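You operate a simulated robot arm through the tools that you are given. There is no shell and no other tool. Be economical: measure what you need, move in short steps, check, and stop when the job is done.

You are at the controls of a simulated robot arm. One attempt, no reset.

## Task
Put things in order on the laundry counter top. At the end: two of the travel bottles from the laundry counter top are in the blue wash bowl (tub); the orange stubby brush stands where the blue hair clip stood; the orange dosing cup is on the teal coaster; the blue hair clip stands where the orange dosing cup stood; whatever was shut is shut again. Leave all else as you found it, and nothing knocked over.
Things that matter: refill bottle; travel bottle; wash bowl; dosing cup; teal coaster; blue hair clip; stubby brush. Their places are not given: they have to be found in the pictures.

The check looks at the end state, three seconds after you hand in, the way a careful person would. Anything else that was tipped, shoved, dropped, spilled or broken makes it a failure.

## Robot
A 7-joint arm with a two-finger parallel gripper, fixed in place. Base frame: the origin is at the foot of the arm, x ahead of it, y to its left, z up; the work surface is at about z = 90. Lengths are in cm, angles in degrees, forces in N, time in s.
With the tool pointing down near the work surface it reaches from about 30 to 68 cm from the base axis. Its first joint turns from -66.0 to 66.0 degrees. Payload 1.57 kg.
The tool frame sits at the grasp point between the pads (the TCP): z along the fingers, y along the line on which they close. The tips reach 3 cm beyond it. Largest opening 11 cm; finger width 2.4, thickness 1.2; the body of the gripper, 4.8 by 11.2 cm, starts 7.8 cm behind the TCP.
Orientation is that of the tool frame in the base frame, as a unit quaternion [x, y, z, w]. With the fingers straight down and closing along the base's y, the tool's x points along the base's -x, its y along +y and its z along -z.

## Interface
- The arm moves only by the tool play_rows. Its argument "rows" is a list of rows, each a list of 2 entries, a list of its own where there are three numbers: the shift along the base's x, y, z in cm, then the turn, a rotation vector about the base's x, y, z in rad. In form: [[[dx, dy, dz], [wx, wy, wz]], ...]. A call has 1 to 10 rows; each row shifts and turns the commanded pose from where the row before left it. "jaw" is the finger opening in cm, from 0 to 11, set as the call begins (left out, the last holds). A row lasts 0.2 s, in which the tool goes at most 5 cm and 8.6 degrees; a call with a longer step from one row to the next is refused whole, and so is a gripper value outside its range. Where a pose cannot be reached the arm comes as near as it can. A force on the tool above 40 N (or 10 N above the force at the start of the call, whichever is more), or a blocked arm, ends the call early, and 0.2 s more pass. Each finger travels about 10.8 cm/s and halts on what it meets, pressing with about 24 N; the grip force reading is that of the motor and also rises with nothing between the fingers. The clock runs only during rows and for 0.2 s after the last one: add rows that do not move to give the fingers time. It gives the time, the measured TCP pose, the force on the tool (base axes), the opening and the grip force at its end, in the units of the frame above (readings bear some noise).
- Cameras (640 x 400 px; columns grow to the right, rows downward): "scene" is fixed at [16.44, -38.73, 141.17]; the picture's right is [0.80, -0.60, 0.00], its down [-0.30, -0.41, -0.86] and it looks along [0.51, 0.69, -0.51] (base axes); focal length 236 px, centre (320, 200). "wrist" rides on the gripper at [-3.6, 0, -8] in the tool frame; the picture's right is [0.00, -1.00, 0.00], its down [0.97, 0.00, -0.24] and it looks along [0.24, 0.00, 0.97] (tool axes); focal length 218 px, centre (320, 200).
- capture(camera): a new picture of that camera. No time passes.
- pixel_to_xyz(camera, pixels): there is no depth. For up to 12 entries [column, row, z] of the newest picture of that camera ("zoom" is the newest enlarged one), the place [x, y] in the base frame at which the ray of that pixel passes the height z, good to about 0.2 cm. No time passes.
- zoom(camera, box): a new picture of the part [left, top, right, bottom] of that camera's present view, enlarged. No time passes.
- job_done(): hands the job in; it is judged then, once.

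Keep the steps short. Do not move on a guess: measure, check each grasp and each placing, and mend mistakes. In all there are 80 turns and 46 pictures (those below and enlarged ones count). Leave the gripper open and the arm clear of the work at the hand-in unless told otherwise, and finish with a single line.

The tools are called by a JSON object that holds its "method" and its "body". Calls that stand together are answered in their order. play_rows: Moves the arm, as the interface text tells. Its arguments: {"type":"object","properties":{"rows":{"type":"array","items":{"type":"array"}},"jaw":{"type":"number"}},"required":["rows"]} The other tools are called the same way: capture (camera) takes a picture; pixel_to_xyz (camera, pixels) gives the place at which the rays of pixels pass given heights; zoom (camera, box) takes an enlarged picture of a part of a camera's view; job_done () hands the job in.

At the start:

```text
time_s: 0.0
tool_pos: [32.13, 16.21, 130.37]
tool_rot: [0.001, 1.0, 0.0, 0.0]
force: [0.9, 0.3, 0.0]
grip_width: 10.99
gripper_force: 0.2
```

scene: 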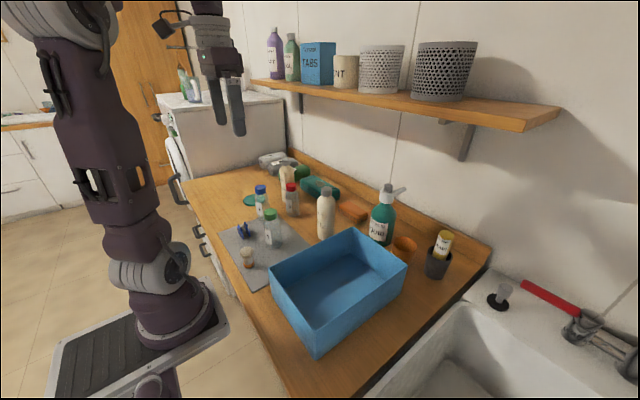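
wrist: 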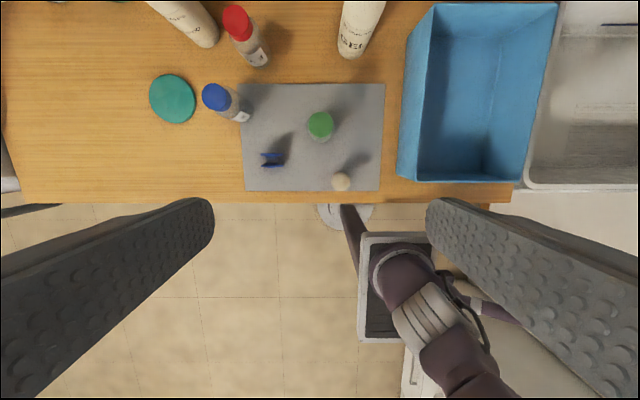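

I see the counter with a blue tub, bottles, a grey mat, and small objects. I'll enlarge the relevant parts of the scene.

{"method": "zoom", "body": {"camera": "scene", "box": [220, 150, 350, 290]}}

{"method": "zoom", "body": {"camera": "scene", "box": [310, 170, 480, 290]}}

{"method": "zoom", "body": {"camera": "wrist", "box": [120, 0, 420, 210]}}

```text
2.86 times, centred on (285, 220) of scene
```

zoom: 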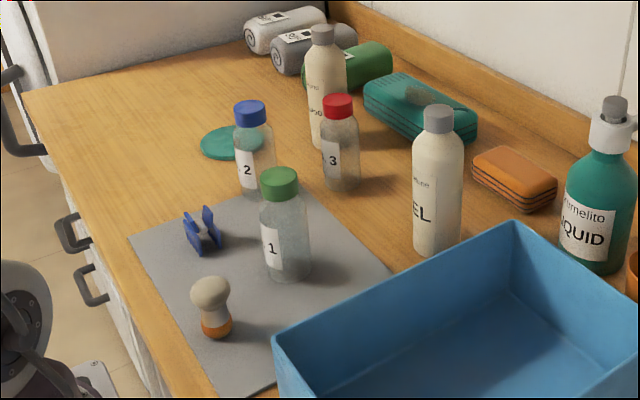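

```text
3.33 times, centred on (395, 230) of scene
```

zoom: 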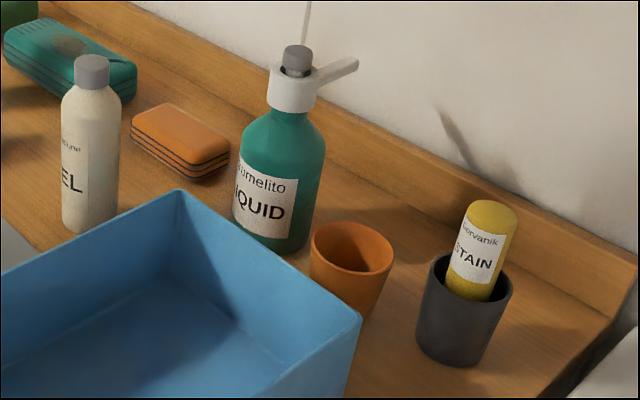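

```text
1.90 times, centred on (270, 105) of wrist
```

zoom: 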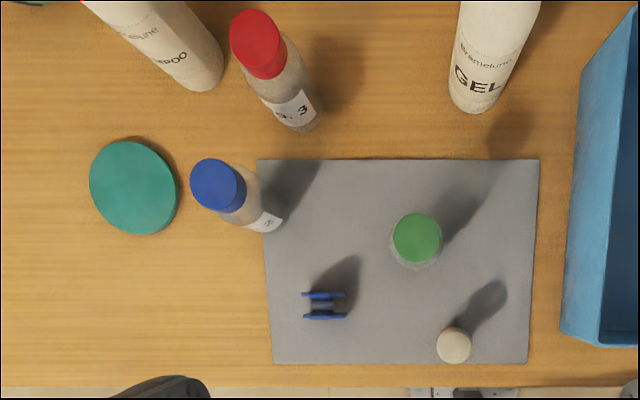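

Measuring places: objects in wrist zoom and bottle bases/caps in the scene.

{"method": "pixel_to_xyz", "body": {"camera": "zoom", "pixels": [[89, 185, 90.5], [179, 190, 90.5], [130, 140, 90.5], [133, 235, 90.5], [303, 306, 91], [346, 306, 91], [324, 292, 93], [324, 320, 93], [454, 345, 95], [454, 345, 98], [417, 238, 104], [417, 238, 101]]}}

{"method": "pixel_to_xyz", "body": {"camera": "scene", "pixels": [[404.3, 244.4, 97], [404.3, 244.4, 95], [392, 243, 96], [416.6, 249.5, 96], [249, 266, 90], [247, 250, 96], [244, 237.5, 90], [273.5, 245, 90], [271, 210, 102], [263, 216, 90], [292.3, 213, 90], [260.5, 186, 102]]}}

```text
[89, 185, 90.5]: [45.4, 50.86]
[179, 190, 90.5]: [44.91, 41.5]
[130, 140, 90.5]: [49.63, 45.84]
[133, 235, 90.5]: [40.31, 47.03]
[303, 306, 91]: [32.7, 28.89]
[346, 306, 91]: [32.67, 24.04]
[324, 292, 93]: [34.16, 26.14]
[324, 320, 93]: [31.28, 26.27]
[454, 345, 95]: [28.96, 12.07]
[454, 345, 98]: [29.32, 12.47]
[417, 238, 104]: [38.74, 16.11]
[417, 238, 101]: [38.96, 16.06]
```

```text
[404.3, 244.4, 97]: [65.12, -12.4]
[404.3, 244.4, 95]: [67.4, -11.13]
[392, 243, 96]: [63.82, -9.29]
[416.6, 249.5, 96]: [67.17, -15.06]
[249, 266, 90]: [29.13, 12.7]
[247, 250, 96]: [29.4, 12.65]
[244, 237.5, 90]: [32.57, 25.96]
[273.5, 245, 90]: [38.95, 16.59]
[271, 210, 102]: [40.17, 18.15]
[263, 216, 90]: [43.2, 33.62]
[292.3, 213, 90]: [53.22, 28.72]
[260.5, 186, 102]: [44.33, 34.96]
```

Coaster at about (45, 46.4), clip at (32.6, 26.1), brush at (29.1, 12.5), cup near (65.5, -12). I'll move to (44, -4) at height to look at the tub and cup.

{"method": "play_rows", "body": {"rows": [[[3, -4.5, 0], [0, 0, 0]], [[3, -4.5, 0], [0, 0, 0]], [[3, -4.5, 0], [0, 0, 0]], [[3, -4.5, 0], [0, 0, 0]], [[1, -2, 0], [0, 0, 0]], [[0, 0, 0], [0, 0, 0]]], "jaw": 11}}

{"method": "capture", "body": {"camera": "wrist"}}

{"method": "capture", "body": {"camera": "scene"}}

```text
refused: row 1 steps farther than a row can; nothing moved
```

```text
40 pictures are left
```

wrist: 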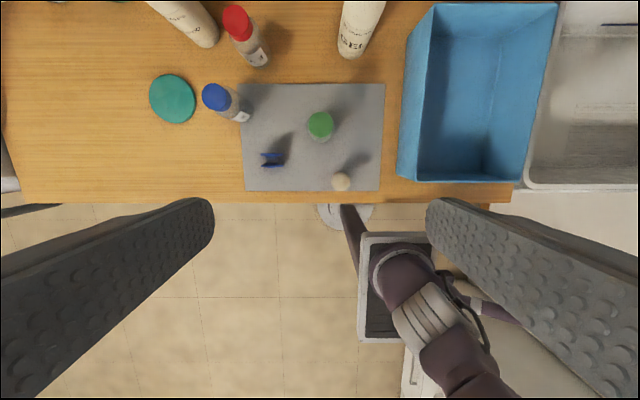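

```text
39 pictures are left
```

scene: 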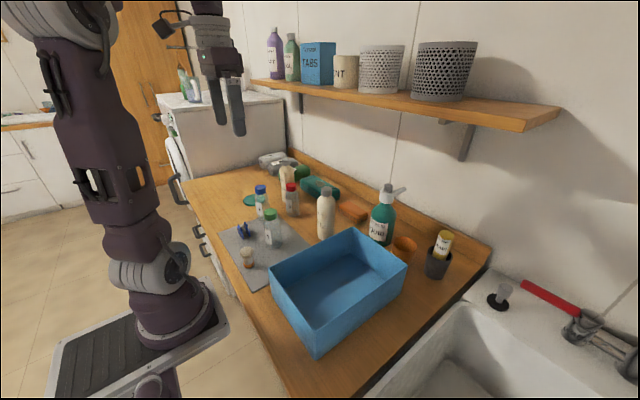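

The step was too long; retrying with shorter rows.

{"method": "play_rows", "body": {"rows": [[[2, -3.5, 0], [0, 0, 0]], [[2, -3.5, 0], [0, 0, 0]], [[2, -3.5, 0], [0, 0, 0]], [[2, -3.5, 0], [0, 0, 0]], [[2, -3.5, 0], [0, 0, 0]], [[2, -2.7, 0], [0, 0, 0]], [[0, 0, 0], [0, 0, 0]]], "jaw": 11}}

{"method": "capture", "body": {"camera": "wrist"}}

```text
time_s: 1.6
tool_pos: [44.03, -3.95, 130.55]
tool_rot: [0.001, 1.0, 0.0, 0.0]
force: [0.5, 0.0, -0.6]
grip_width: 11.0
gripper_force: 0.1
```

```text
38 pictures are left
```

wrist: 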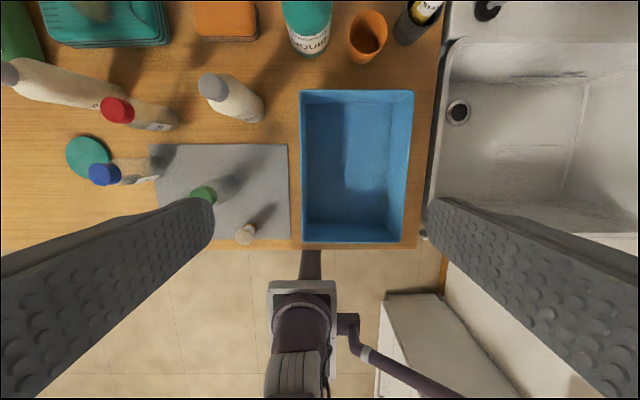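

Zoom on the cup and the tub.

{"method": "zoom", "body": {"camera": "wrist", "box": [280, 0, 440, 100]}}

{"method": "pixel_to_xyz", "body": {"camera": "wrist", "pixels": [[301, 91, 99], [413, 91, 99], [301, 243, 99], [401, 241, 99], [310, 222, 91], [396, 222, 91], [310, 103, 91], [301, 91, 102]]}}

{"method": "pixel_to_xyz", "body": {"camera": "scene", "pixels": [[354, 229, 100], [406, 265, 100], [270, 268, 100], [315, 359, 90], [315, 330, 100], [386, 243, 90], [380, 186, 110]]}}

```text
4.00 times, centred on (360, 50) of wrist
```

zoom: 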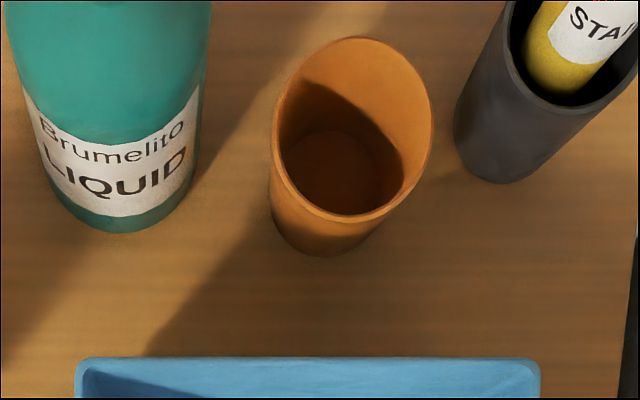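

```text
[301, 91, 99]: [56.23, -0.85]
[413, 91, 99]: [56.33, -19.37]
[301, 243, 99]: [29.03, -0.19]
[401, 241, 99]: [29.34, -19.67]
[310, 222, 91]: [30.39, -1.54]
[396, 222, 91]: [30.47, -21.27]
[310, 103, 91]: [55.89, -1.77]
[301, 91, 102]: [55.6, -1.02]
```

```text
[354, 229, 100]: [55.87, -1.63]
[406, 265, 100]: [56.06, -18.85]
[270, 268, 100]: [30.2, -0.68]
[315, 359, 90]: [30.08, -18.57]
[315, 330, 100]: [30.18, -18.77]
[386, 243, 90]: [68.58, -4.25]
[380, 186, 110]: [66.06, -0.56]
```

Measuring the cup and its neighbours.

{"method": "pixel_to_xyz", "body": {"camera": "zoom", "pixels": [[318, 257, 90], [272, 205, 90], [340, 168, 90.5], [272, 128, 98], [432, 126, 98], [355, 37, 98], [348, 216, 98], [355, 37, 97], [348, 216, 97], [117, 233, 90], [480, 183, 90], [456, 130, 90]]}}

{"method": "pixel_to_xyz", "body": {"camera": "scene", "pixels": [[404.3, 237.5, 98], [402.5, 251.5, 98], [392.5, 243, 98], [416.6, 249.5, 98], [404.3, 237.5, 97], [402.5, 251.5, 97], [404.3, 244.4, 98]]}}

```text
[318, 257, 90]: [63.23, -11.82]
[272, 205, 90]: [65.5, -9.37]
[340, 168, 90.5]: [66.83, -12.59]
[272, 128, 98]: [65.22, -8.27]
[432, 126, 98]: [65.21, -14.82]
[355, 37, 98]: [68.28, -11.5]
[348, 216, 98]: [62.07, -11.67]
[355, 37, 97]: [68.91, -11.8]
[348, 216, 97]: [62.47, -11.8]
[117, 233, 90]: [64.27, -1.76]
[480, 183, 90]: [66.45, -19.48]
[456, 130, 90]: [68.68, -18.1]
```

```text
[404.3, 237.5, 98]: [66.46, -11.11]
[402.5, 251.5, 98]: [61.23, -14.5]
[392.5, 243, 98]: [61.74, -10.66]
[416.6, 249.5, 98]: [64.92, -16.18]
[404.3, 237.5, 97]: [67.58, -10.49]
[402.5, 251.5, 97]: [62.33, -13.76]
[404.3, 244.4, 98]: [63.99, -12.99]
```

Cup at about (65.9, -11.9), rim z≈96.3, diameter ≈6.6; tub x 30–56, y −1…−19, top ≈100. Now I read the bottle labels and find the back board.

{"method": "zoom", "body": {"camera": "scene", "box": [250, 160, 346, 250]}}

{"method": "pixel_to_xyz", "body": {"camera": "scene", "pixels": [[470, 252, 90], [400, 215, 90], [430, 268, 90], [437, 278, 90], [340, 186, 95], [325, 188, 108], [325, 236, 90], [287, 168, 108]]}}

```text
4.44 times, centred on (298, 205) of scene
```

zoom: 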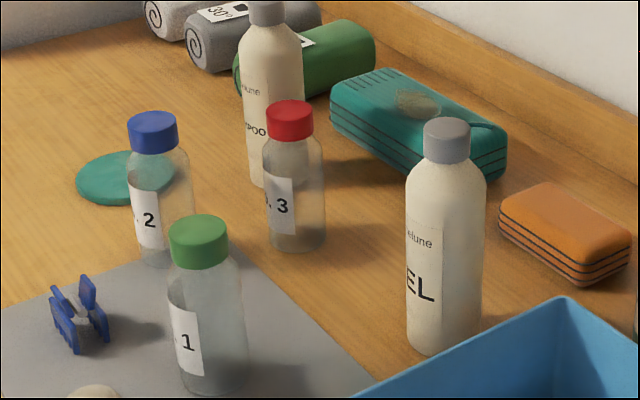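

```text
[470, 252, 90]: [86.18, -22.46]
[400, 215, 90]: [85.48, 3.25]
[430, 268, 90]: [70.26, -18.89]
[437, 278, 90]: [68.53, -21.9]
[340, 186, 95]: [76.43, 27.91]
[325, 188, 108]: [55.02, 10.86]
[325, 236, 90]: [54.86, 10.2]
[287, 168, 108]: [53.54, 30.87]
```

Travel bottles are the clear ones No. 1 (green), 2 (blue), 3 (red); I'll take 1 and 2. Moving above the green one at (38.9, 16.3) to check.

{"method": "play_rows", "body": {"rows": [[[-0.85, 3.37, -2], [0, 0, 0]], [[-0.85, 3.37, -2], [0, 0, 0]], [[-0.85, 3.37, -2], [0, 0, 0]], [[-0.85, 3.37, -2], [0, 0, 0]], [[-0.85, 3.37, -2], [0, 0, 0]], [[-0.85, 3.37, -2], [0, 0, 0]], [[0, 0, -2], [0, 0, 0]], [[0, 0, 0], [0, 0, 0]]], "jaw": 9.5}}

{"method": "capture", "body": {"camera": "wrist"}}

```text
time_s: 3.4
tool_pos: [39.14, 16.2, 116.35]
tool_rot: [0.0, 1.0, 0.0, 0.0]
force: [-0.7, -0.2, -0.1]
grip_width: 9.49
gripper_force: 0.1
```

```text
35 pictures are left
```

wrist: 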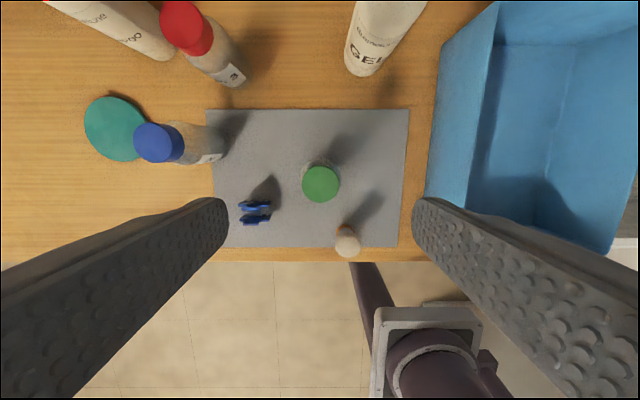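

Checking positions from this nearer view.

{"method": "pixel_to_xyz", "body": {"camera": "wrist", "pixels": [[320, 184, 103], [302, 184, 103], [340, 184, 103], [153, 143, 103], [202, 143, 90], [347, 240, 96], [347, 256, 90], [255, 214, 92], [255, 213, 90], [115, 128, 90.5], [240, 214, 91], [271, 212, 91]]}}

{"method": "zoom", "body": {"camera": "wrist", "box": [210, 160, 370, 260]}}

```text
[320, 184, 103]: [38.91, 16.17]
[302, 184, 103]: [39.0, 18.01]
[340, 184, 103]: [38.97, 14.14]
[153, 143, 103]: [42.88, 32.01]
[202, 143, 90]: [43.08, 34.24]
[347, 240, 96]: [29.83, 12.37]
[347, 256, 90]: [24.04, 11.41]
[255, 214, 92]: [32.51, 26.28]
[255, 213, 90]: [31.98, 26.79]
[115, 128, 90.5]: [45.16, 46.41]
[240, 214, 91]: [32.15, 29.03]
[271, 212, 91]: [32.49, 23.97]
```

```text
4.00 times, centred on (290, 210) of wrist
```

zoom: 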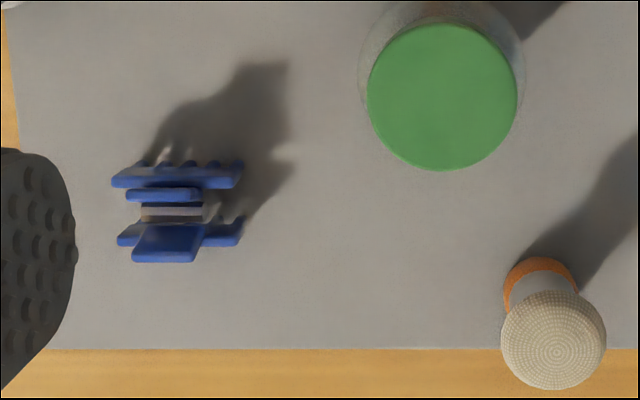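

Green bottle at (38.9, 16.2), under the tool. Going down and gripping.

{"method": "play_rows", "body": {"rows": [[[-0.2, 0, -4.5], [0, 0, 0]], [[0, 0, -4.5], [0, 0, 0]], [[0, 0, -4.5], [0, 0, 0]], [[0, 0, -4.0], [0, 0, 0]], [[0, 0, -2], [0, 0, 0]], [[0, 0, 0], [0, 0, 0]]]}}

{"method": "play_rows", "body": {"rows": [[[0, 0, 0], [0, 0, 0]], [[0, 0, 0], [0, 0, 0]], [[0, 0, 0], [0, 0, 0]]], "jaw": 4}}

```text
time_s: 4.8
tool_pos: [39.11, 16.32, 96.73]
tool_rot: [0.001, 1.0, 0.001, 0.0]
force: [-0.3, -0.1, 0.3]
grip_width: 9.47
gripper_force: 0.1
```

```text
time_s: 5.6
tool_pos: [39.21, 16.26, 96.84]
tool_rot: [0.0, 1.0, 0.0, -0.001]
force: [0.3, -0.1, -0.6]
grip_width: 4.86
gripper_force: 24.0
```

Gripped (4.86 cm). Lifting and carrying to above the tub at (47, -10).

{"method": "play_rows", "body": {"rows": [[[0, 0, 2], [0, 0, 0]], [[0, 0, 4], [0, 0, 0]], [[0, 0, 4.5], [0, 0, 0]], [[0, 0, 4.5], [0, 0, 0]], [[0, -2, 0], [0, 0, 0]]]}}

{"method": "play_rows", "body": {"rows": [[[1, -3.2, 0], [0, 0, 0]], [[1, -3.2, 0], [0, 0, 0]], [[1, -3.2, 0], [0, 0, 0]], [[1, -3.2, 0], [0, 0, 0]], [[1, -3.2, 0], [0, 0, 0]], [[1, -3.2, 0], [0, 0, 0]], [[1, -3.0, 0], [0, 0, 0]], [[0.9, -2.0, 0], [0, 0, 0]], [[0, 0, 0], [0, 0, 0]]]}}

{"method": "capture", "body": {"camera": "scene"}}

```text
time_s: 6.8
tool_pos: [39.01, 14.28, 112.01]
tool_rot: [0.0, 1.0, 0.0, 0.0]
force: [-0.6, -0.3, 0.1]
grip_width: 4.86
gripper_force: 23.7
```

```text
time_s: 8.8
tool_pos: [46.91, -10.08, 111.85]
tool_rot: [0.001, 1.0, 0.0, 0.0]
force: [0.3, 0.6, -0.1]
grip_width: 4.84
gripper_force: 24.4
```

```text
33 pictures are left
```

scene: 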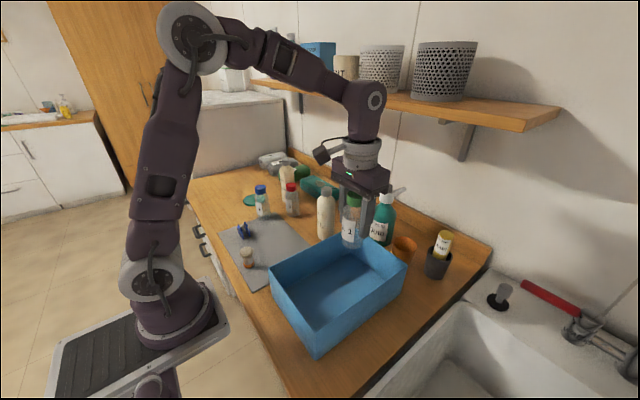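

Bottle carried upright. Lowering into the tub, stopping gently near the floor; also a zoom on the shelf end to know its clearance.

{"method": "play_rows", "body": {"rows": [[[0, 0, -4], [0, 0, 0]], [[0, 0, -4], [0, 0, 0]], [[0, 0, -3], [0, 0, 0]], [[0, 0, -1.5], [0, 0, 0]], [[0, 0, -0.7], [0, 0, 0]], [[0, 0, 0], [0, 0, 0]]]}}

{"method": "zoom", "body": {"camera": "scene", "box": [410, 60, 590, 180]}}

```text
time_s: 10.2
tool_pos: [46.92, -9.82, 98.54]
tool_rot: [0.001, 1.0, 0.0, -0.001]
force: [-0.3, -0.2, -0.8]
grip_width: 4.83
gripper_force: 23.5
```

```text
3.33 times, centred on (500, 120) of scene
```

zoom: 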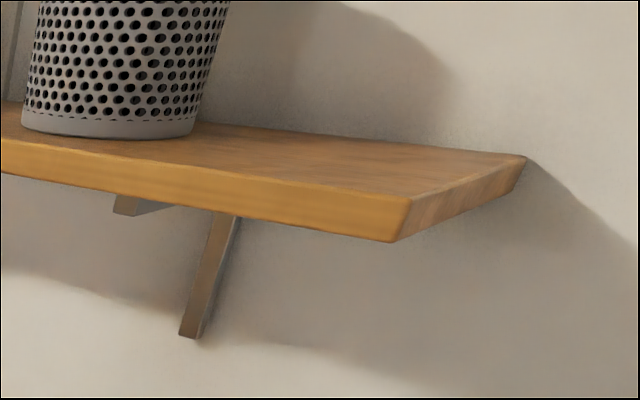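

Computing shelf corners, and lowering the bottle a little further until it touches.

{"method": "pixel_to_xyz", "body": {"camera": "zoom", "pixels": [[526, 157, 134], [526, 157, 133], [526, 157, 132], [412, 198, 134], [412, 198, 133], [412, 198, 132], [412, 198, 131], [392, 242, 131], [392, 242, 130], [392, 242, 129], [392, 242, 128], [518, 185, 130]]}}

{"method": "play_rows", "body": {"rows": [[[0, 0, -0.4], [0, 0, 0]], [[0, 0, -0.4], [0, 0, 0]], [[0, 0, -0.3], [0, 0, 0]], [[0, 0, 0], [0, 0, 0]]]}}

```text
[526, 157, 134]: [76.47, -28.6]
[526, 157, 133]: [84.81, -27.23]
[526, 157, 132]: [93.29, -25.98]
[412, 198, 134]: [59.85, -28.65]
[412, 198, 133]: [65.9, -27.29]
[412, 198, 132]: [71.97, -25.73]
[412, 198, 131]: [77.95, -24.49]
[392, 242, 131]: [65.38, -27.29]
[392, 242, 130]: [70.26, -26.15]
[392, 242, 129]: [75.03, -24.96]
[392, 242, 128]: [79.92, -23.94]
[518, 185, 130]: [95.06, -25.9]
```

```text
time_s: 11.2
tool_pos: [46.9, -9.86, 97.48]
tool_rot: [-0.001, 1.0, 0.0, 0.0]
force: [0.4, 0.6, 0.3]
grip_width: 4.85
gripper_force: 23.9
```

Shelf: front edge x≈66, underside ≈130.7, so the wrist must stay low there. Bottle not yet on the floor (no force); lowering in small steps.

{"method": "play_rows", "body": {"rows": [[[0, 0, -0.2], [0, 0, 0]], [[0, 0, -0.2], [0, 0, 0]], [[0, 0, 0], [0, 0, 0]]]}}

```text
time_s: 12.0
tool_pos: [46.92, -10.06, 97.19]
tool_rot: [0.0, 1.0, 0.0, 0.0]
force: [-0.7, -0.3, -0.7]
grip_width: 4.83
gripper_force: 24.0
```

{"method": "play_rows", "body": {"rows": [[[0, 0, -0.15], [0, 0, 0]], [[0, 0, -0.15], [0, 0, 0]], [[0, 0, 0], [0, 0, 0]]]}}

{"method": "zoom", "body": {"camera": "scene", "box": [270, 180, 420, 280]}}

```text
time_s: 12.8
tool_pos: [46.83, -10.13, 96.82]
tool_rot: [0.0, 1.0, 0.001, 0.001]
force: [-1.0, 1.4, 8.9]
grip_width: 4.84
gripper_force: 23.6
```

```text
4.00 times, centred on (345, 230) of scene
```

zoom: 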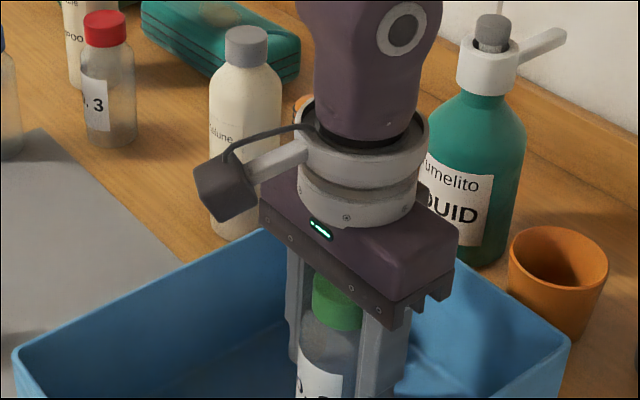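

Touching the tub floor (8.9 N). Releasing and rising.

{"method": "play_rows", "body": {"rows": [[[0, 0, 0.1], [0, 0, 0]], [[0, 0, 0], [0, 0, 0]], [[0, 0, 0], [0, 0, 0]]], "jaw": 8.5}}

{"method": "play_rows", "body": {"rows": [[[0, 0, 3], [0, 0, 0]], [[0, 0, 4.5], [0, 0, 0]], [[0, 0, 4.5], [0, 0, 0]], [[0, 0, 4.5], [0, 0, 0]], [[0, 0, 1], [0, 0, 0]], [[-0.5, 4.5, 0], [0, 0, 0]], [[-0.5, 4.7, 0], [0, 0, 0]], [[-0.5, 4.7, 0], [0, 0, 0]], [[-0.5, 4.7, 0], [0, 0, 0]], [[0, 0, 0], [0, 0, 0]]]}}

```text
time_s: 13.6
tool_pos: [46.94, -9.98, 96.95]
tool_rot: [0.001, 1.0, 0.0, 0.0]
force: [-0.6, -0.1, 0.5]
grip_width: 8.51
gripper_force: 0.0
```

```text
time_s: 15.8
tool_pos: [44.9, 8.51, 114.56]
tool_rot: [0.0, 1.0, -0.001, 0.0]
force: [0.4, -0.1, -0.7]
grip_width: 8.48
gripper_force: 0.1
```

Released. Moving above the blue bottle (~43.2, 33.2).

{"method": "play_rows", "body": {"rows": [[[-0.3, 4.8, 0.3], [0, 0, 0]], [[-0.3, 4.8, 0.3], [0, 0, 0]], [[-0.3, 4.8, 0.3], [0, 0, 0]], [[-0.4, 4.8, 0.3], [0, 0, 0]], [[-0.4, 4.8, 0.3], [0, 0, 0]], [[0, 0.6, 0], [0, 0, 0]], [[0, 0, 0], [0, 0, 0]]], "jaw": 9}}

{"method": "capture", "body": {"camera": "wrist"}}

```text
time_s: 17.4
tool_pos: [43.32, 33.27, 115.7]
tool_rot: [0.001, 1.0, 0.0, 0.0]
force: [0.1, 0.4, -0.6]
grip_width: 8.99
gripper_force: 0.1
```

```text
30 pictures are left
```

wrist: 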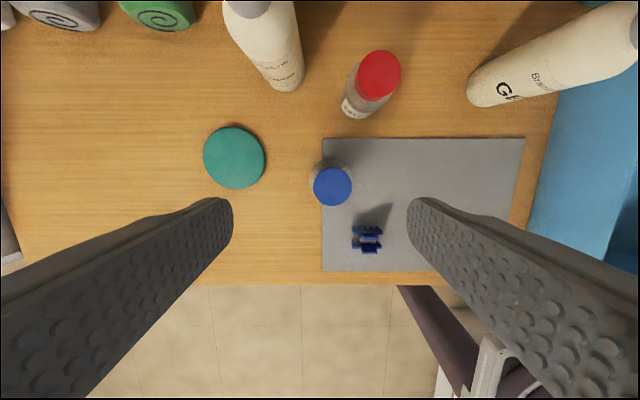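

Cap centre at (332, 186); base edge visible at (328, 160). Measuring.

{"method": "pixel_to_xyz", "body": {"camera": "wrist", "pixels": [[332, 186, 103], [234, 157, 90.5], [203, 157, 90.5], [266, 157, 90.5], [234, 126, 90.5], [234, 189, 90.5], [366, 240, 92], [375, 75, 103]]}}

```text
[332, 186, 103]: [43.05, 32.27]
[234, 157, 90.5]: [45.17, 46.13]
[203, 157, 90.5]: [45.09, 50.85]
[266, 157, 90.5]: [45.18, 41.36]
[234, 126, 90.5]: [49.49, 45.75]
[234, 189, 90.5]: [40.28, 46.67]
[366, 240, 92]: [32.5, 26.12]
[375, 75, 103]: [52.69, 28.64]
```

Blue bottle at (43.05, 32.35). Descending and gripping.

{"method": "play_rows", "body": {"rows": [[[-0.25, -0.9, -4], [0, 0, 0]], [[0, 0, -4.5], [0, 0, 0]], [[0, 0, -4.5], [0, 0, 0]], [[0, 0, -3.9], [0, 0, 0]], [[0, 0, -2], [0, 0, 0]], [[0, 0, 0], [0, 0, 0]]]}}

{"method": "play_rows", "body": {"rows": [[[0, 0, 0], [0, 0, 0]], [[0, 0, 0], [0, 0, 0]], [[0, 0, 0], [0, 0, 0]]], "jaw": 4}}

{"method": "play_rows", "body": {"rows": [[[0, 0, 2], [0, 0, 0]], [[0, 0, 4], [0, 0, 0]], [[0, 0, 4.5], [0, 0, 0]], [[0, 0, 4.5], [0, 0, 0]], [[0, 0, 1], [0, 0, 0]], [[0, 0, 0], [0, 0, 0]]]}}

```text
time_s: 18.8
tool_pos: [43.12, 32.22, 96.96]
tool_rot: [0.002, 1.0, 0.001, -0.001]
force: [-0.2, -0.7, 0.0]
grip_width: 9.01
gripper_force: 0.0
```

```text
time_s: 19.6
tool_pos: [43.07, 32.21, 97.11]
tool_rot: [0.0, 1.0, 0.001, -0.001]
force: [-0.3, 0.1, 0.0]
grip_width: 4.86
gripper_force: 24.1
```

```text
time_s: 21.0
tool_pos: [42.8, 32.39, 112.94]
tool_rot: [0.0, 1.0, 0.0, 0.0]
force: [-0.5, -0.4, -0.8]
grip_width: 4.88
gripper_force: 23.9
```

Held. Carrying to (37, -10) above the tub.

{"method": "play_rows", "body": {"rows": [[[-0.6, -4.7, 0], [0, 0, 0]], [[-0.6, -4.7, 0], [0, 0, 0]], [[-0.6, -4.7, 0], [0, 0, 0]], [[-0.6, -4.7, 0], [0, 0, 0]], [[-0.6, -4.7, 0], [0, 0, 0]], [[-0.6, -4.7, 0], [0, 0, 0]], [[-0.6, -4.7, 0], [0, 0, 0]], [[-0.6, -4.7, 0], [0, 0, 0]], [[-0.7, -4.7, 0], [0, 0, 0]], [[0, 0, 0], [0, 0, 0]]]}}

{"method": "capture", "body": {"camera": "scene"}}

```text
time_s: 23.2
tool_pos: [37.7, -10.05, 112.57]
tool_rot: [0.001, 1.0, 0.0, 0.0]
force: [0.6, -0.1, -0.1]
grip_width: 4.84
gripper_force: 24.3
```

```text
29 pictures are left
```

scene: 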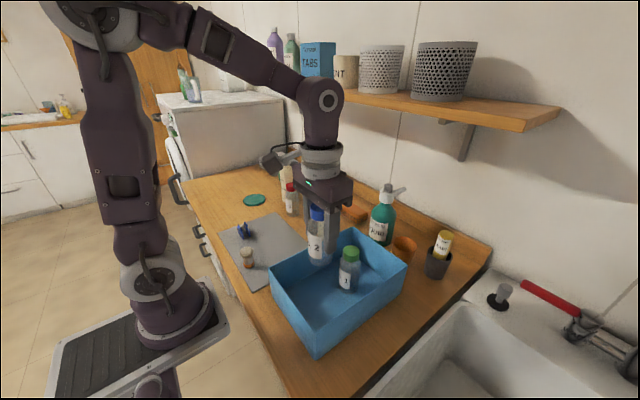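

Bottle 1 stands in the tub. Lowering bottle 2.

{"method": "play_rows", "body": {"rows": [[[-0.3, 0, -4], [0, 0, 0]], [[0, 0, -4], [0, 0, 0]], [[0, 0, -4], [0, 0, 0]], [[0, 0, -2.2], [0, 0, 0]], [[0, 0, -0.6], [0, 0, 0]], [[0, 0, -0.3], [0, 0, 0]], [[0, 0, -0.2], [0, 0, 0]], [[0, 0, 0], [0, 0, 0]]]}}

{"method": "play_rows", "body": {"rows": [[[0, 0, -0.15], [0, 0, 0]], [[0, 0, -0.15], [0, 0, 0]], [[0, 0, 0], [0, 0, 0]]]}}

```text
time_s: 25.0
tool_pos: [37.01, -9.96, 97.79]
tool_rot: [0.0, 1.0, 0.0, 0.0]
force: [-0.3, -0.6, -0.7]
grip_width: 4.84
gripper_force: 23.8
```

```text
time_s: 25.8
tool_pos: [37.11, -9.88, 97.48]
tool_rot: [0.0, 1.0, 0.0, 0.0]
force: [0.2, -0.2, -0.5]
grip_width: 4.88
gripper_force: 24.2
```

{"method": "play_rows", "body": {"rows": [[[0, 0, -0.15], [0, 0, 0]], [[0, 0, -0.15], [0, 0, 0]], [[0, 0, 0], [0, 0, 0]]]}}

```text
time_s: 26.6
tool_pos: [37.16, -9.97, 97.16]
tool_rot: [0.001, 1.0, 0.0, 0.0]
force: [0.2, -0.2, -0.4]
grip_width: 4.87
gripper_force: 23.9
```

{"method": "play_rows", "body": {"rows": [[[0, 0, -0.1], [0, 0, 0]], [[0, 0, -0.1], [0, 0, 0]], [[0, 0, 0], [0, 0, 0]]]}}

```text
time_s: 27.4
tool_pos: [37.0, -10.03, 96.95]
tool_rot: [0.001, 1.0, 0.0, 0.001]
force: [1.8, -1.3, 7.9]
grip_width: 4.86
gripper_force: 23.7
```

Touching. Releasing, rising, and heading for the cup's front at (59.2, -11.9).

{"method": "play_rows", "body": {"rows": [[[0, 0, 0.1], [0, 0, 0]], [[0, 0, 0], [0, 0, 0]], [[0, 0, 0], [0, 0, 0]]], "jaw": 8.6}}

{"method": "play_rows", "body": {"rows": [[[0, 0, 3], [0, 0, 0]], [[0, 0, 4.5], [0, 0, 0]], [[0, 0, 4.5], [0, 0, 0]], [[0, 0, 4.5], [0, 0, 0]], [[3, -0.5, 1], [0, 0, 0]], [[4.5, -0.5, 0], [0, 0, 0]], [[4.5, -0.5, 0], [0, 0, 0]], [[4.5, -0.4, 0], [0, 0, 0]], [[0, 0, 0], [0, 0, 0]]]}}

{"method": "capture", "body": {"camera": "wrist"}}

```text
time_s: 28.2
tool_pos: [37.12, -10.03, 96.97]
tool_rot: [0.001, 1.0, 0.0, 0.0]
force: [-0.2, 0.8, 0.6]
grip_width: 8.61
gripper_force: 0.2
```

```text
time_s: 30.2
tool_pos: [53.43, -11.8, 114.46]
tool_rot: [0.001, 1.0, 0.0, -0.001]
force: [0.3, -0.4, 0.3]
grip_width: 8.59
gripper_force: 0.2
```

```text
28 pictures are left
```

wrist: 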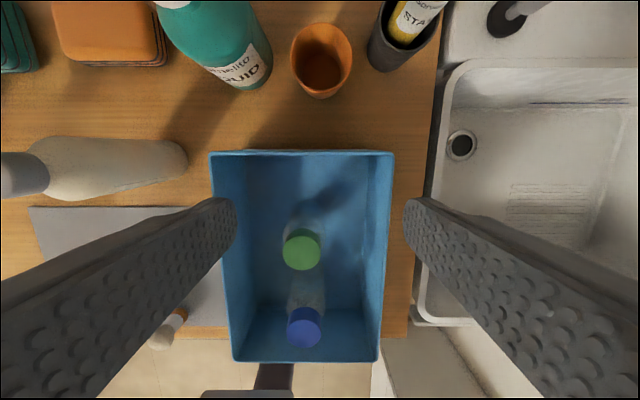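

Both bottles upright in tub. Measuring the cup from here.

{"method": "zoom", "body": {"camera": "wrist", "box": [240, 0, 440, 125]}}

```text
3.20 times, centred on (340, 62) of wrist
```

zoom: 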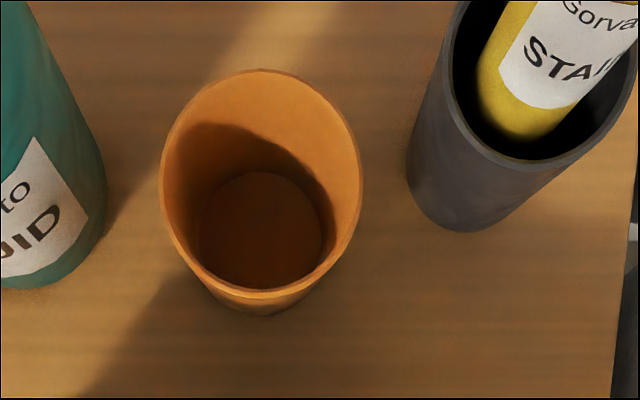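

{"method": "pixel_to_xyz", "body": {"camera": "zoom", "pixels": [[160, 180, 96.4], [362, 180, 96.4], [261, 70, 96.4], [261, 297, 96.4], [262, 315, 90], [198, 232, 90.5], [323, 232, 90.5], [105, 200, 90], [407, 170, 90], [446, 90, 98], [470, 232, 90], [20, 288, 90]]}}

```text
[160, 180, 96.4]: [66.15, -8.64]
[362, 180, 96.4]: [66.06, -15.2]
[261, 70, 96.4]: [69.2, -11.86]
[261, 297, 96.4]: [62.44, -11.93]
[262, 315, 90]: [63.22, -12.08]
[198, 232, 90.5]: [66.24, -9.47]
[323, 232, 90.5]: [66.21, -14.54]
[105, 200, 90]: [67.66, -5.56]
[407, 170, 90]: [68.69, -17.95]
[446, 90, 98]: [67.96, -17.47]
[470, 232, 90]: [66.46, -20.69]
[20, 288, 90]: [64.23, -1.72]
```

Cup centre (65.95, -11.95), free gap both sides. Descending in front of the cup, staying low under the shelf line.

{"method": "play_rows", "body": {"rows": [[[1, -0.15, -4], [0, 0, 0]], [[1, 0, -4], [0, 0, 0]], [[2, 0, -2], [0, 0, 0]], [[2, 0, 0], [0, 0, 0]], [[0, 0, -4], [0, 0, 0]], [[0, 0, -4], [0, 0, 0]], [[0, 0, -1], [0, 0, 0]], [[0, 0, 0], [0, 0, 0]]], "jaw": 8.2}}

{"method": "capture", "body": {"camera": "wrist"}}

{"method": "capture", "body": {"camera": "scene"}}

```text
time_s: 32.0
tool_pos: [59.64, -11.95, 95.61]
tool_rot: [-0.001, 1.0, 0.0, -0.001]
force: [0.2, -1.2, -0.2]
grip_width: 8.19
gripper_force: 0.0
```

```text
26 pictures are left
```

wrist: 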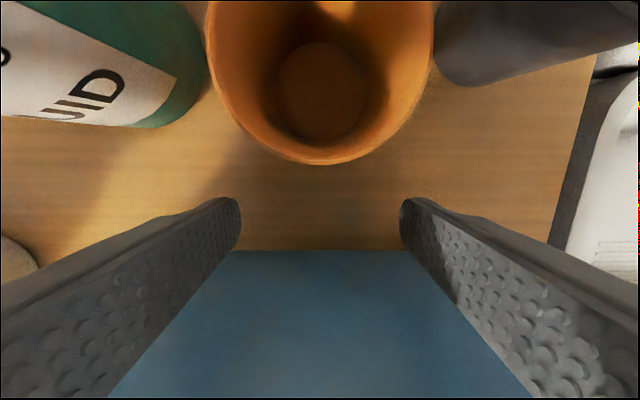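

```text
25 pictures are left
```

scene: 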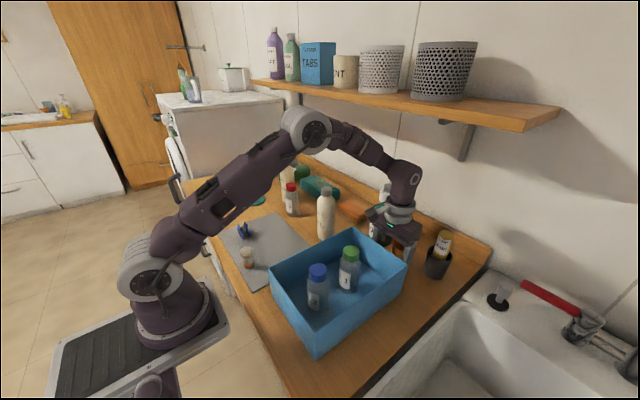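

Cup centred at column 321 between the fingers. Advancing in small steps to x≈65.7.

{"method": "play_rows", "body": {"rows": [[[1.5, 0, 0], [0, 0, 0]], [[1.5, 0, 0], [0, 0, 0]], [[1.5, 0, 0], [0, 0, 0]], [[1.3, 0, 0], [0, 0, 0]], [[0.3, 0, 0], [0, 0, 0]], [[0, 0, 0], [0, 0, 0]]]}}

{"method": "capture", "body": {"camera": "wrist"}}

```text
time_s: 33.4
tool_pos: [65.93, -12.17, 95.53]
tool_rot: [0.001, 1.0, 0.0, 0.001]
force: [-0.5, -0.4, 0.4]
grip_width: 8.2
gripper_force: 0.0
```

```text
24 pictures are left
```

wrist: 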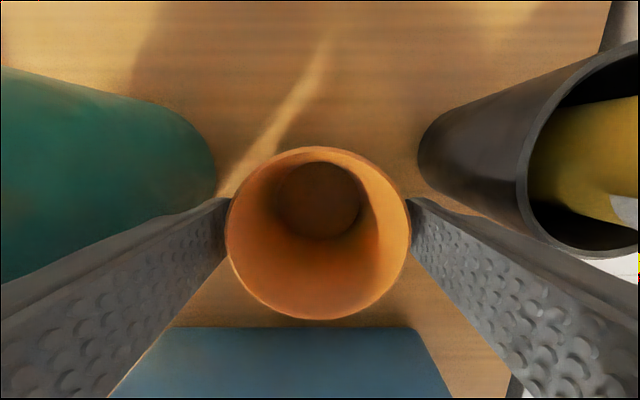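

The cup is between the fingers. Closing.

{"method": "play_rows", "body": {"rows": [[[0, 0, 0], [0, 0, 0]], [[0, 0, 0], [0, 0, 0]], [[0, 0, 0], [0, 0, 0]]], "jaw": 5.8}}

{"method": "play_rows", "body": {"rows": [[[0, 0, 0.8], [0, 0, 0]], [[-1.5, 0, 0.8], [0, 0, 0]], [[-2, 0, 0.5], [0, 0, 0]], [[-2, 0, 0.5], [0, 0, 0]], [[0, 0, 0], [0, 0, 0]]]}}

{"method": "capture", "body": {"camera": "wrist"}}

```text
time_s: 34.2
tool_pos: [65.7, -12.11, 95.54]
tool_rot: [0.0, 1.0, 0.0, 0.0]
force: [0.9, -0.2, 0.5]
grip_width: 6.96
gripper_force: 24.2
```

```text
time_s: 35.4
tool_pos: [60.06, -12.04, 98.24]
tool_rot: [0.0, 1.0, 0.0, 0.0]
force: [-0.4, 0.8, -0.3]
grip_width: 6.66
gripper_force: 24.0
```

```text
23 pictures are left
```

wrist: 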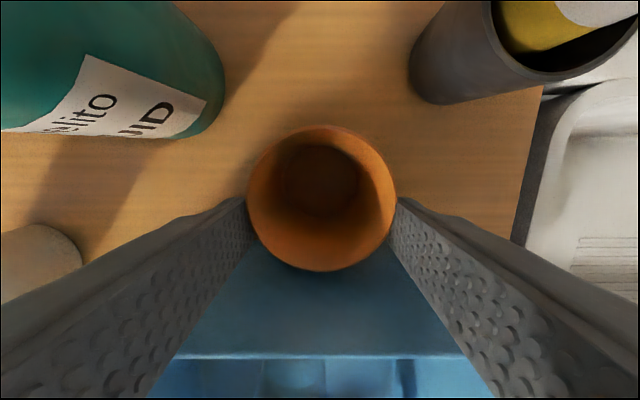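

The cup looks lower/further forward than expected (rim only 150 px wide): it may have slipped. Checking from the scene camera.

{"method": "zoom", "body": {"camera": "scene", "box": [340, 190, 480, 278]}}

{"method": "pixel_to_xyz", "body": {"camera": "wrist", "pixels": [[247, 197, 96.4], [396, 197, 96.4], [322, 125, 96.4], [322, 271, 96.4], [247, 197, 98.4], [396, 197, 98.4], [322, 125, 98.4], [322, 271, 98.4]]}}

```text
4.55 times, centred on (410, 234) of scene
```

zoom: 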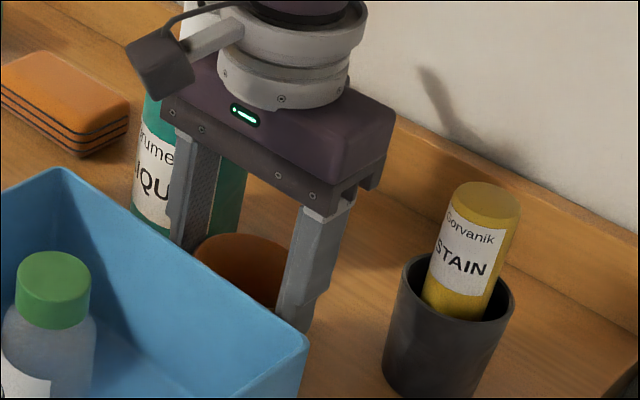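

```text
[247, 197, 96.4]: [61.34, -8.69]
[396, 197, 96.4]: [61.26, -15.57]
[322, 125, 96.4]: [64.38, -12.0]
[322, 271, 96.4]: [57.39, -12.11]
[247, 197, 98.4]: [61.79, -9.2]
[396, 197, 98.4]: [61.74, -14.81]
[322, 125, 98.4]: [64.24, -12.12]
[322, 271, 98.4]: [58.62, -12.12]
```

The cup stands upright at about (61.2, -12.05), it was only dragged along. Opening slightly, re-centring and going lower for a better grip.

{"method": "play_rows", "body": {"rows": [[[0, 0, 0], [0, 0, 0]], [[1.2, 0, 0], [0, 0, 0]], [[0, 0, -2], [0, 0, 0]], [[0, 0, -2.2], [0, 0, 0]], [[0, 0, 0], [0, 0, 0]]], "jaw": 8.2}}

{"method": "capture", "body": {"camera": "wrist"}}

```text
time_s: 36.6
tool_pos: [61.2, -12.02, 93.86]
tool_rot: [0.0, 1.0, 0.0, 0.0]
force: [0.1, 0.8, 0.0]
grip_width: 8.19
gripper_force: 0.0
```

```text
21 pictures are left
```

wrist: 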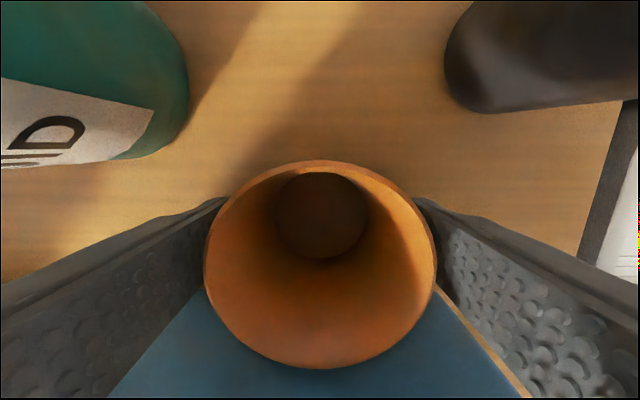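

Centred. Closing and lifting slowly straight up 1.5 cm.

{"method": "play_rows", "body": {"rows": [[[0.2, 0, 0], [0, 0, 0]], [[0, 0, 0], [0, 0, 0]], [[0, 0, 0], [0, 0, 0]], [[0, 0, 0], [0, 0, 0]], [[0, 0, 0], [0, 0, 0]]], "jaw": 4}}

{"method": "play_rows", "body": {"rows": [[[0, 0, 0.5], [0, 0, 0]], [[0, 0, 0.5], [0, 0, 0]], [[0, 0, 0.5], [0, 0, 0]], [[0, 0, 0], [0, 0, 0]]]}}

{"method": "capture", "body": {"camera": "wrist"}}

```text
time_s: 37.8
tool_pos: [61.51, -12.05, 93.78]
tool_rot: [0.0, 1.0, 0.0, 0.001]
force: [0.2, -0.7, 1.3]
grip_width: 6.7
gripper_force: 24.3
```

```text
time_s: 38.8
tool_pos: [61.49, -12.01, 95.36]
tool_rot: [0.0, 1.0, -0.001, -0.001]
force: [0.2, -0.4, 0.0]
grip_width: 6.73
gripper_force: 24.0
```

```text
20 pictures are left
```

wrist: 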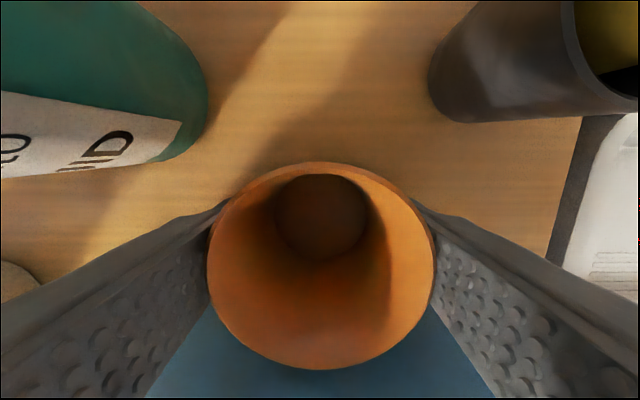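

Now the cup rises with the fingers (rim size unchanged). Back a little to x≈60.1, then up, then back over the tub.

{"method": "play_rows", "body": {"rows": [[[-0.7, 0, 0.5], [0, 0, 0]], [[-0.6, 0, 0.8], [0, 0, 0]], [[0, 0, 1.5], [0, 0, 0]], [[0, 0, 2], [0, 0, 0]], [[0, 0, 2], [0, 0, 0]], [[0, 0, 2], [0, 0, 0]], [[0, 0, 2], [0, 0, 0]], [[0, 0, 0], [0, 0, 0]]]}}

{"method": "capture", "body": {"camera": "scene"}}

```text
time_s: 40.6
tool_pos: [60.31, -12.09, 106.31]
tool_rot: [-0.001, 1.0, 0.0, 0.0]
force: [0.4, -0.8, -0.5]
grip_width: 6.7
gripper_force: 24.1
```

```text
19 pictures are left
```

scene: 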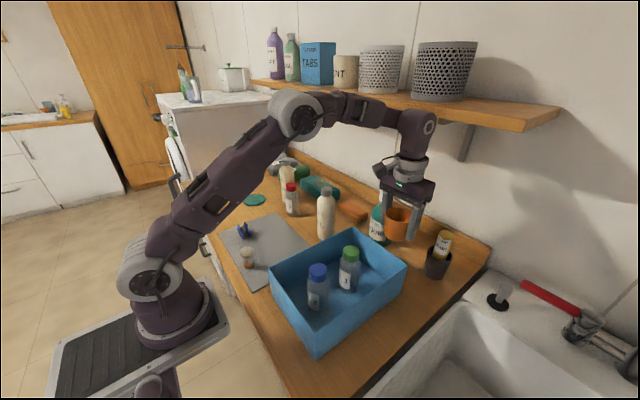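

Held. Retreating and rising, then sweeping toward the coaster.

{"method": "play_rows", "body": {"rows": [[[-2, 0, 2], [0, 0, 0]], [[-3, 0, 2.5], [0, 0, 0]], [[-3, 0, 3], [0, 0, 0]], [[-3, 0, 3.5], [0, 0, 0]], [[0, 4, 0], [0, 0, 0]], [[0, 4.5, 0], [0, 0, 0]], [[0, 4.5, 0], [0, 0, 0]], [[0, 4.5, 0], [0, 0, 0]], [[0, 4.5, 0], [0, 0, 0]], [[0, 4.5, 0], [0, 0, 0]]]}}

{"method": "play_rows", "body": {"rows": [[[-0.5, 4.5, 0], [0, 0, 0]], [[-0.5, 4.5, 0], [0, 0, 0]], [[-0.5, 4.5, 0], [0, 0, 0]], [[-0.5, 4.5, 0], [0, 0, 0]], [[-0.5, 4.5, 0], [0, 0, 0]], [[-0.5, 4.5, 0], [0, 0, 0]], [[-0.5, 4.5, 0], [0, 0, 0]], [[-0.5, 0.3, 0], [0, 0, 0]], [[0, 0, 0], [0, 0, 0]]]}}

{"method": "capture", "body": {"camera": "wrist"}}

```text
time_s: 42.8
tool_pos: [49.49, 14.48, 117.48]
tool_rot: [0.0, 1.0, 0.0, 0.0]
force: [-0.2, 0.2, -0.4]
grip_width: 6.7
gripper_force: 23.8
```

```text
time_s: 44.8
tool_pos: [44.9, 38.18, 116.11]
tool_rot: [0.0, 1.0, 0.0, 0.0]
force: [0.2, 0.0, 0.0]
grip_width: 6.69
gripper_force: 24.0
out of reach, approached as far as the arm can: row 5, 6, 7
```

```text
18 pictures are left
```

wrist: 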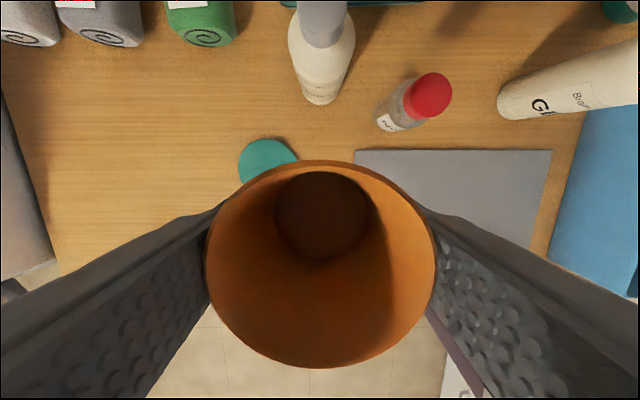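

At this height the reach ends at y=38. Lowering to z≈104 (nothing tall below), then continuing.

{"method": "play_rows", "body": {"rows": [[[0, 0, -4], [0, 0, 0]], [[0, 0, -4], [0, 0, 0]], [[0, 0, -4], [0, 0, 0]], [[0, 0, 0], [0, 0, 0]]]}}

```text
time_s: 45.8
tool_pos: [44.71, 38.02, 104.06]
tool_rot: [0.001, 1.0, 0.0, -0.001]
force: [-0.4, -0.5, 0.1]
grip_width: 6.63
gripper_force: 23.8
```

{"method": "play_rows", "body": {"rows": [[[0.1, 3, 0], [0, 0, 0]], [[0.1, 3, 0], [0, 0, 0]], [[0.1, 2.2, 0], [0, 0, 0]], [[0, 0, 0], [0, 0, 0]]]}}

{"method": "capture", "body": {"camera": "scene"}}

```text
time_s: 46.8
tool_pos: [45.01, 44.19, 103.9]
tool_rot: [0.001, 1.0, 0.001, 0.0]
force: [0.3, 1.2, -0.1]
grip_width: 6.65
gripper_force: 23.9
out of reach, approached as far as the arm can: row 3
```

```text
17 pictures are left
```

scene: 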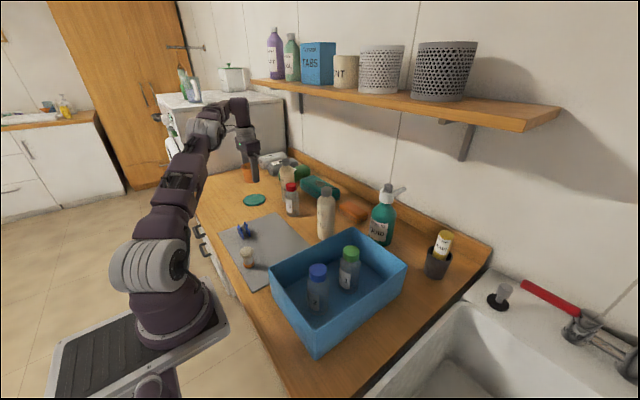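

Lowering to ~97.5 then completing to the coaster centre (45.05, 46.2).

{"method": "play_rows", "body": {"rows": [[[0, 0, -3.5], [0, 0, 0]], [[0, 0, -3], [0, 0, 0]], [[0, 1, 0], [0, 0, 0]], [[0, 1, 0], [0, 0, 0]], [[0, 0, 0], [0, 0, 0]]]}}

{"method": "capture", "body": {"camera": "wrist"}}

```text
time_s: 48.0
tool_pos: [45.11, 46.42, 97.65]
tool_rot: [0.0, 1.0, -0.001, 0.0]
force: [0.2, -0.3, 0.6]
grip_width: 6.58
gripper_force: 23.8
```

```text
16 pictures are left
```

wrist: 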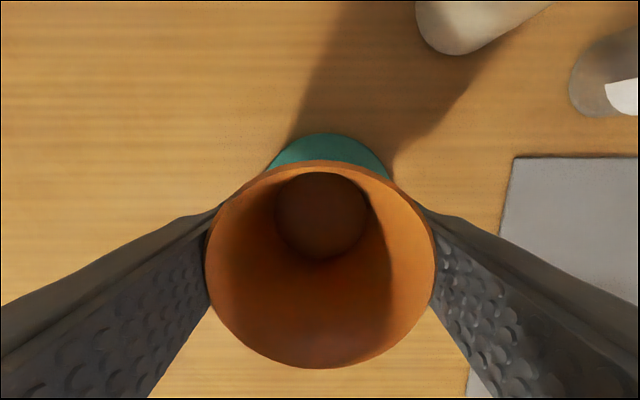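

Nearly centred on the coaster. Lowering stepwise to contact.

{"method": "play_rows", "body": {"rows": [[[0, -0.3, -1], [0, 0, 0]], [[0, 0, -1], [0, 0, 0]], [[0, 0, -0.5], [0, 0, 0]], [[0, 0, -0.2], [0, 0, 0]], [[0, 0, 0], [0, 0, 0]]]}}

{"method": "play_rows", "body": {"rows": [[[0, 0, -0.2], [0, 0, 0]], [[0, 0, 0], [0, 0, 0]]]}}

```text
time_s: 49.2
tool_pos: [45.0, 46.02, 94.81]
tool_rot: [0.0, 1.0, -0.001, 0.0]
force: [-0.4, -0.4, 0.0]
grip_width: 6.58
gripper_force: 24.2
```

```text
time_s: 49.8
tool_pos: [45.11, 46.0, 94.74]
tool_rot: [0.0, 1.0, -0.001, 0.001]
force: [-0.4, -0.1, 5.2]
grip_width: 6.58
gripper_force: 24.0
```

Contact (5 N). Opening, then withdrawing along −x between-free (fingers straddle the cup), then up.

{"method": "play_rows", "body": {"rows": [[[0, 0, 0], [0, 0, 0]], [[0, 0, 0], [0, 0, 0]], [[0, 0, 0.6], [0, 0, 0]], [[-2, 0, 0], [0, 0, 0]], [[-3, 0, 0], [0, 0, 0]], [[-3, 0, 0], [0, 0, 0]], [[0, 0, 4], [0, 0, 0]], [[0, 0, 4.5], [0, 0, 0]], [[0, 0, 4.5], [0, 0, 0]], [[0, 0, 0], [0, 0, 0]]], "jaw": 8.8}}

{"method": "capture", "body": {"camera": "wrist"}}

```text
time_s: 52.0
tool_pos: [37.25, 45.96, 108.21]
tool_rot: [0.0, 1.0, 0.0, 0.001]
force: [0.1, 0.0, 0.1]
grip_width: 8.78
gripper_force: 0.0
```

```text
15 pictures are left
```

wrist: 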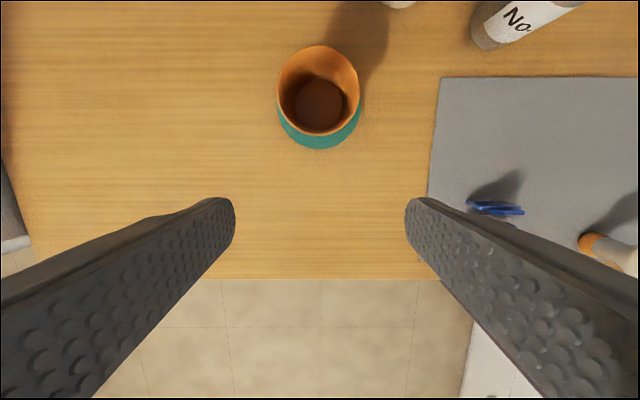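

Cup sits centred on the coaster. Now over the clip (~32.5, 26.1).

{"method": "play_rows", "body": {"rows": [[[-1, -4, 0], [0, 0, 0]], [[-1, -4, 0], [0, 0, 0]], [[-1, -4, -0.5], [0, 0, 0]], [[-1, -4, -1], [0, 0, 0]], [[-0.7, -3.8, -1], [0, 0, 0]], [[0, 0, 0], [0, 0, 0]]], "jaw": 8}}

{"method": "zoom", "body": {"camera": "wrist", "box": [220, 150, 420, 275]}}

```text
time_s: 53.4
tool_pos: [32.1, 26.54, 105.81]
tool_rot: [0.001, 1.0, 0.0, -0.001]
force: [0.1, 1.2, -0.4]
grip_width: 7.97
gripper_force: 0.0
```

```text
3.20 times, centred on (320, 212) of wrist
```

zoom: 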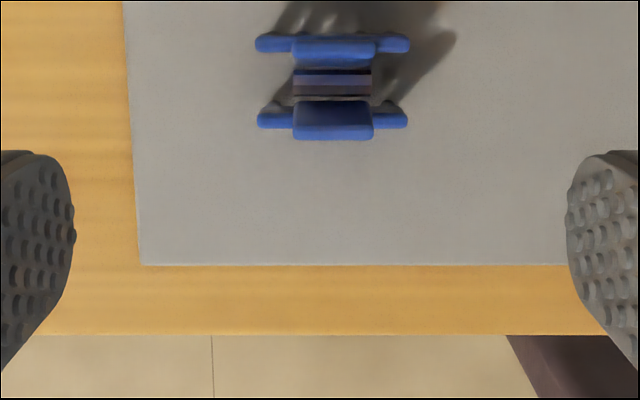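

{"method": "pixel_to_xyz", "body": {"camera": "zoom", "pixels": [[256, 43, 91.5], [410, 44, 91.5], [257, 117, 91.5], [408, 119, 91.5], [293, 50, 93], [374, 120, 93], [333, 85, 92], [333, 38, 91], [333, 138, 91], [333, 38, 94], [333, 138, 94]]}}

```text
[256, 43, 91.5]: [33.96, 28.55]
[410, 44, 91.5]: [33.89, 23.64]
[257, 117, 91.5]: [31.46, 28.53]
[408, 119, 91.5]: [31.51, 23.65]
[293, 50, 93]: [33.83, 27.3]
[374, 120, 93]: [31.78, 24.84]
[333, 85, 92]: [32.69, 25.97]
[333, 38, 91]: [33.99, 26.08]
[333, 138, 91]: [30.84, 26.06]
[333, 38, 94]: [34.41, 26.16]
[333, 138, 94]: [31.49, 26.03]
```

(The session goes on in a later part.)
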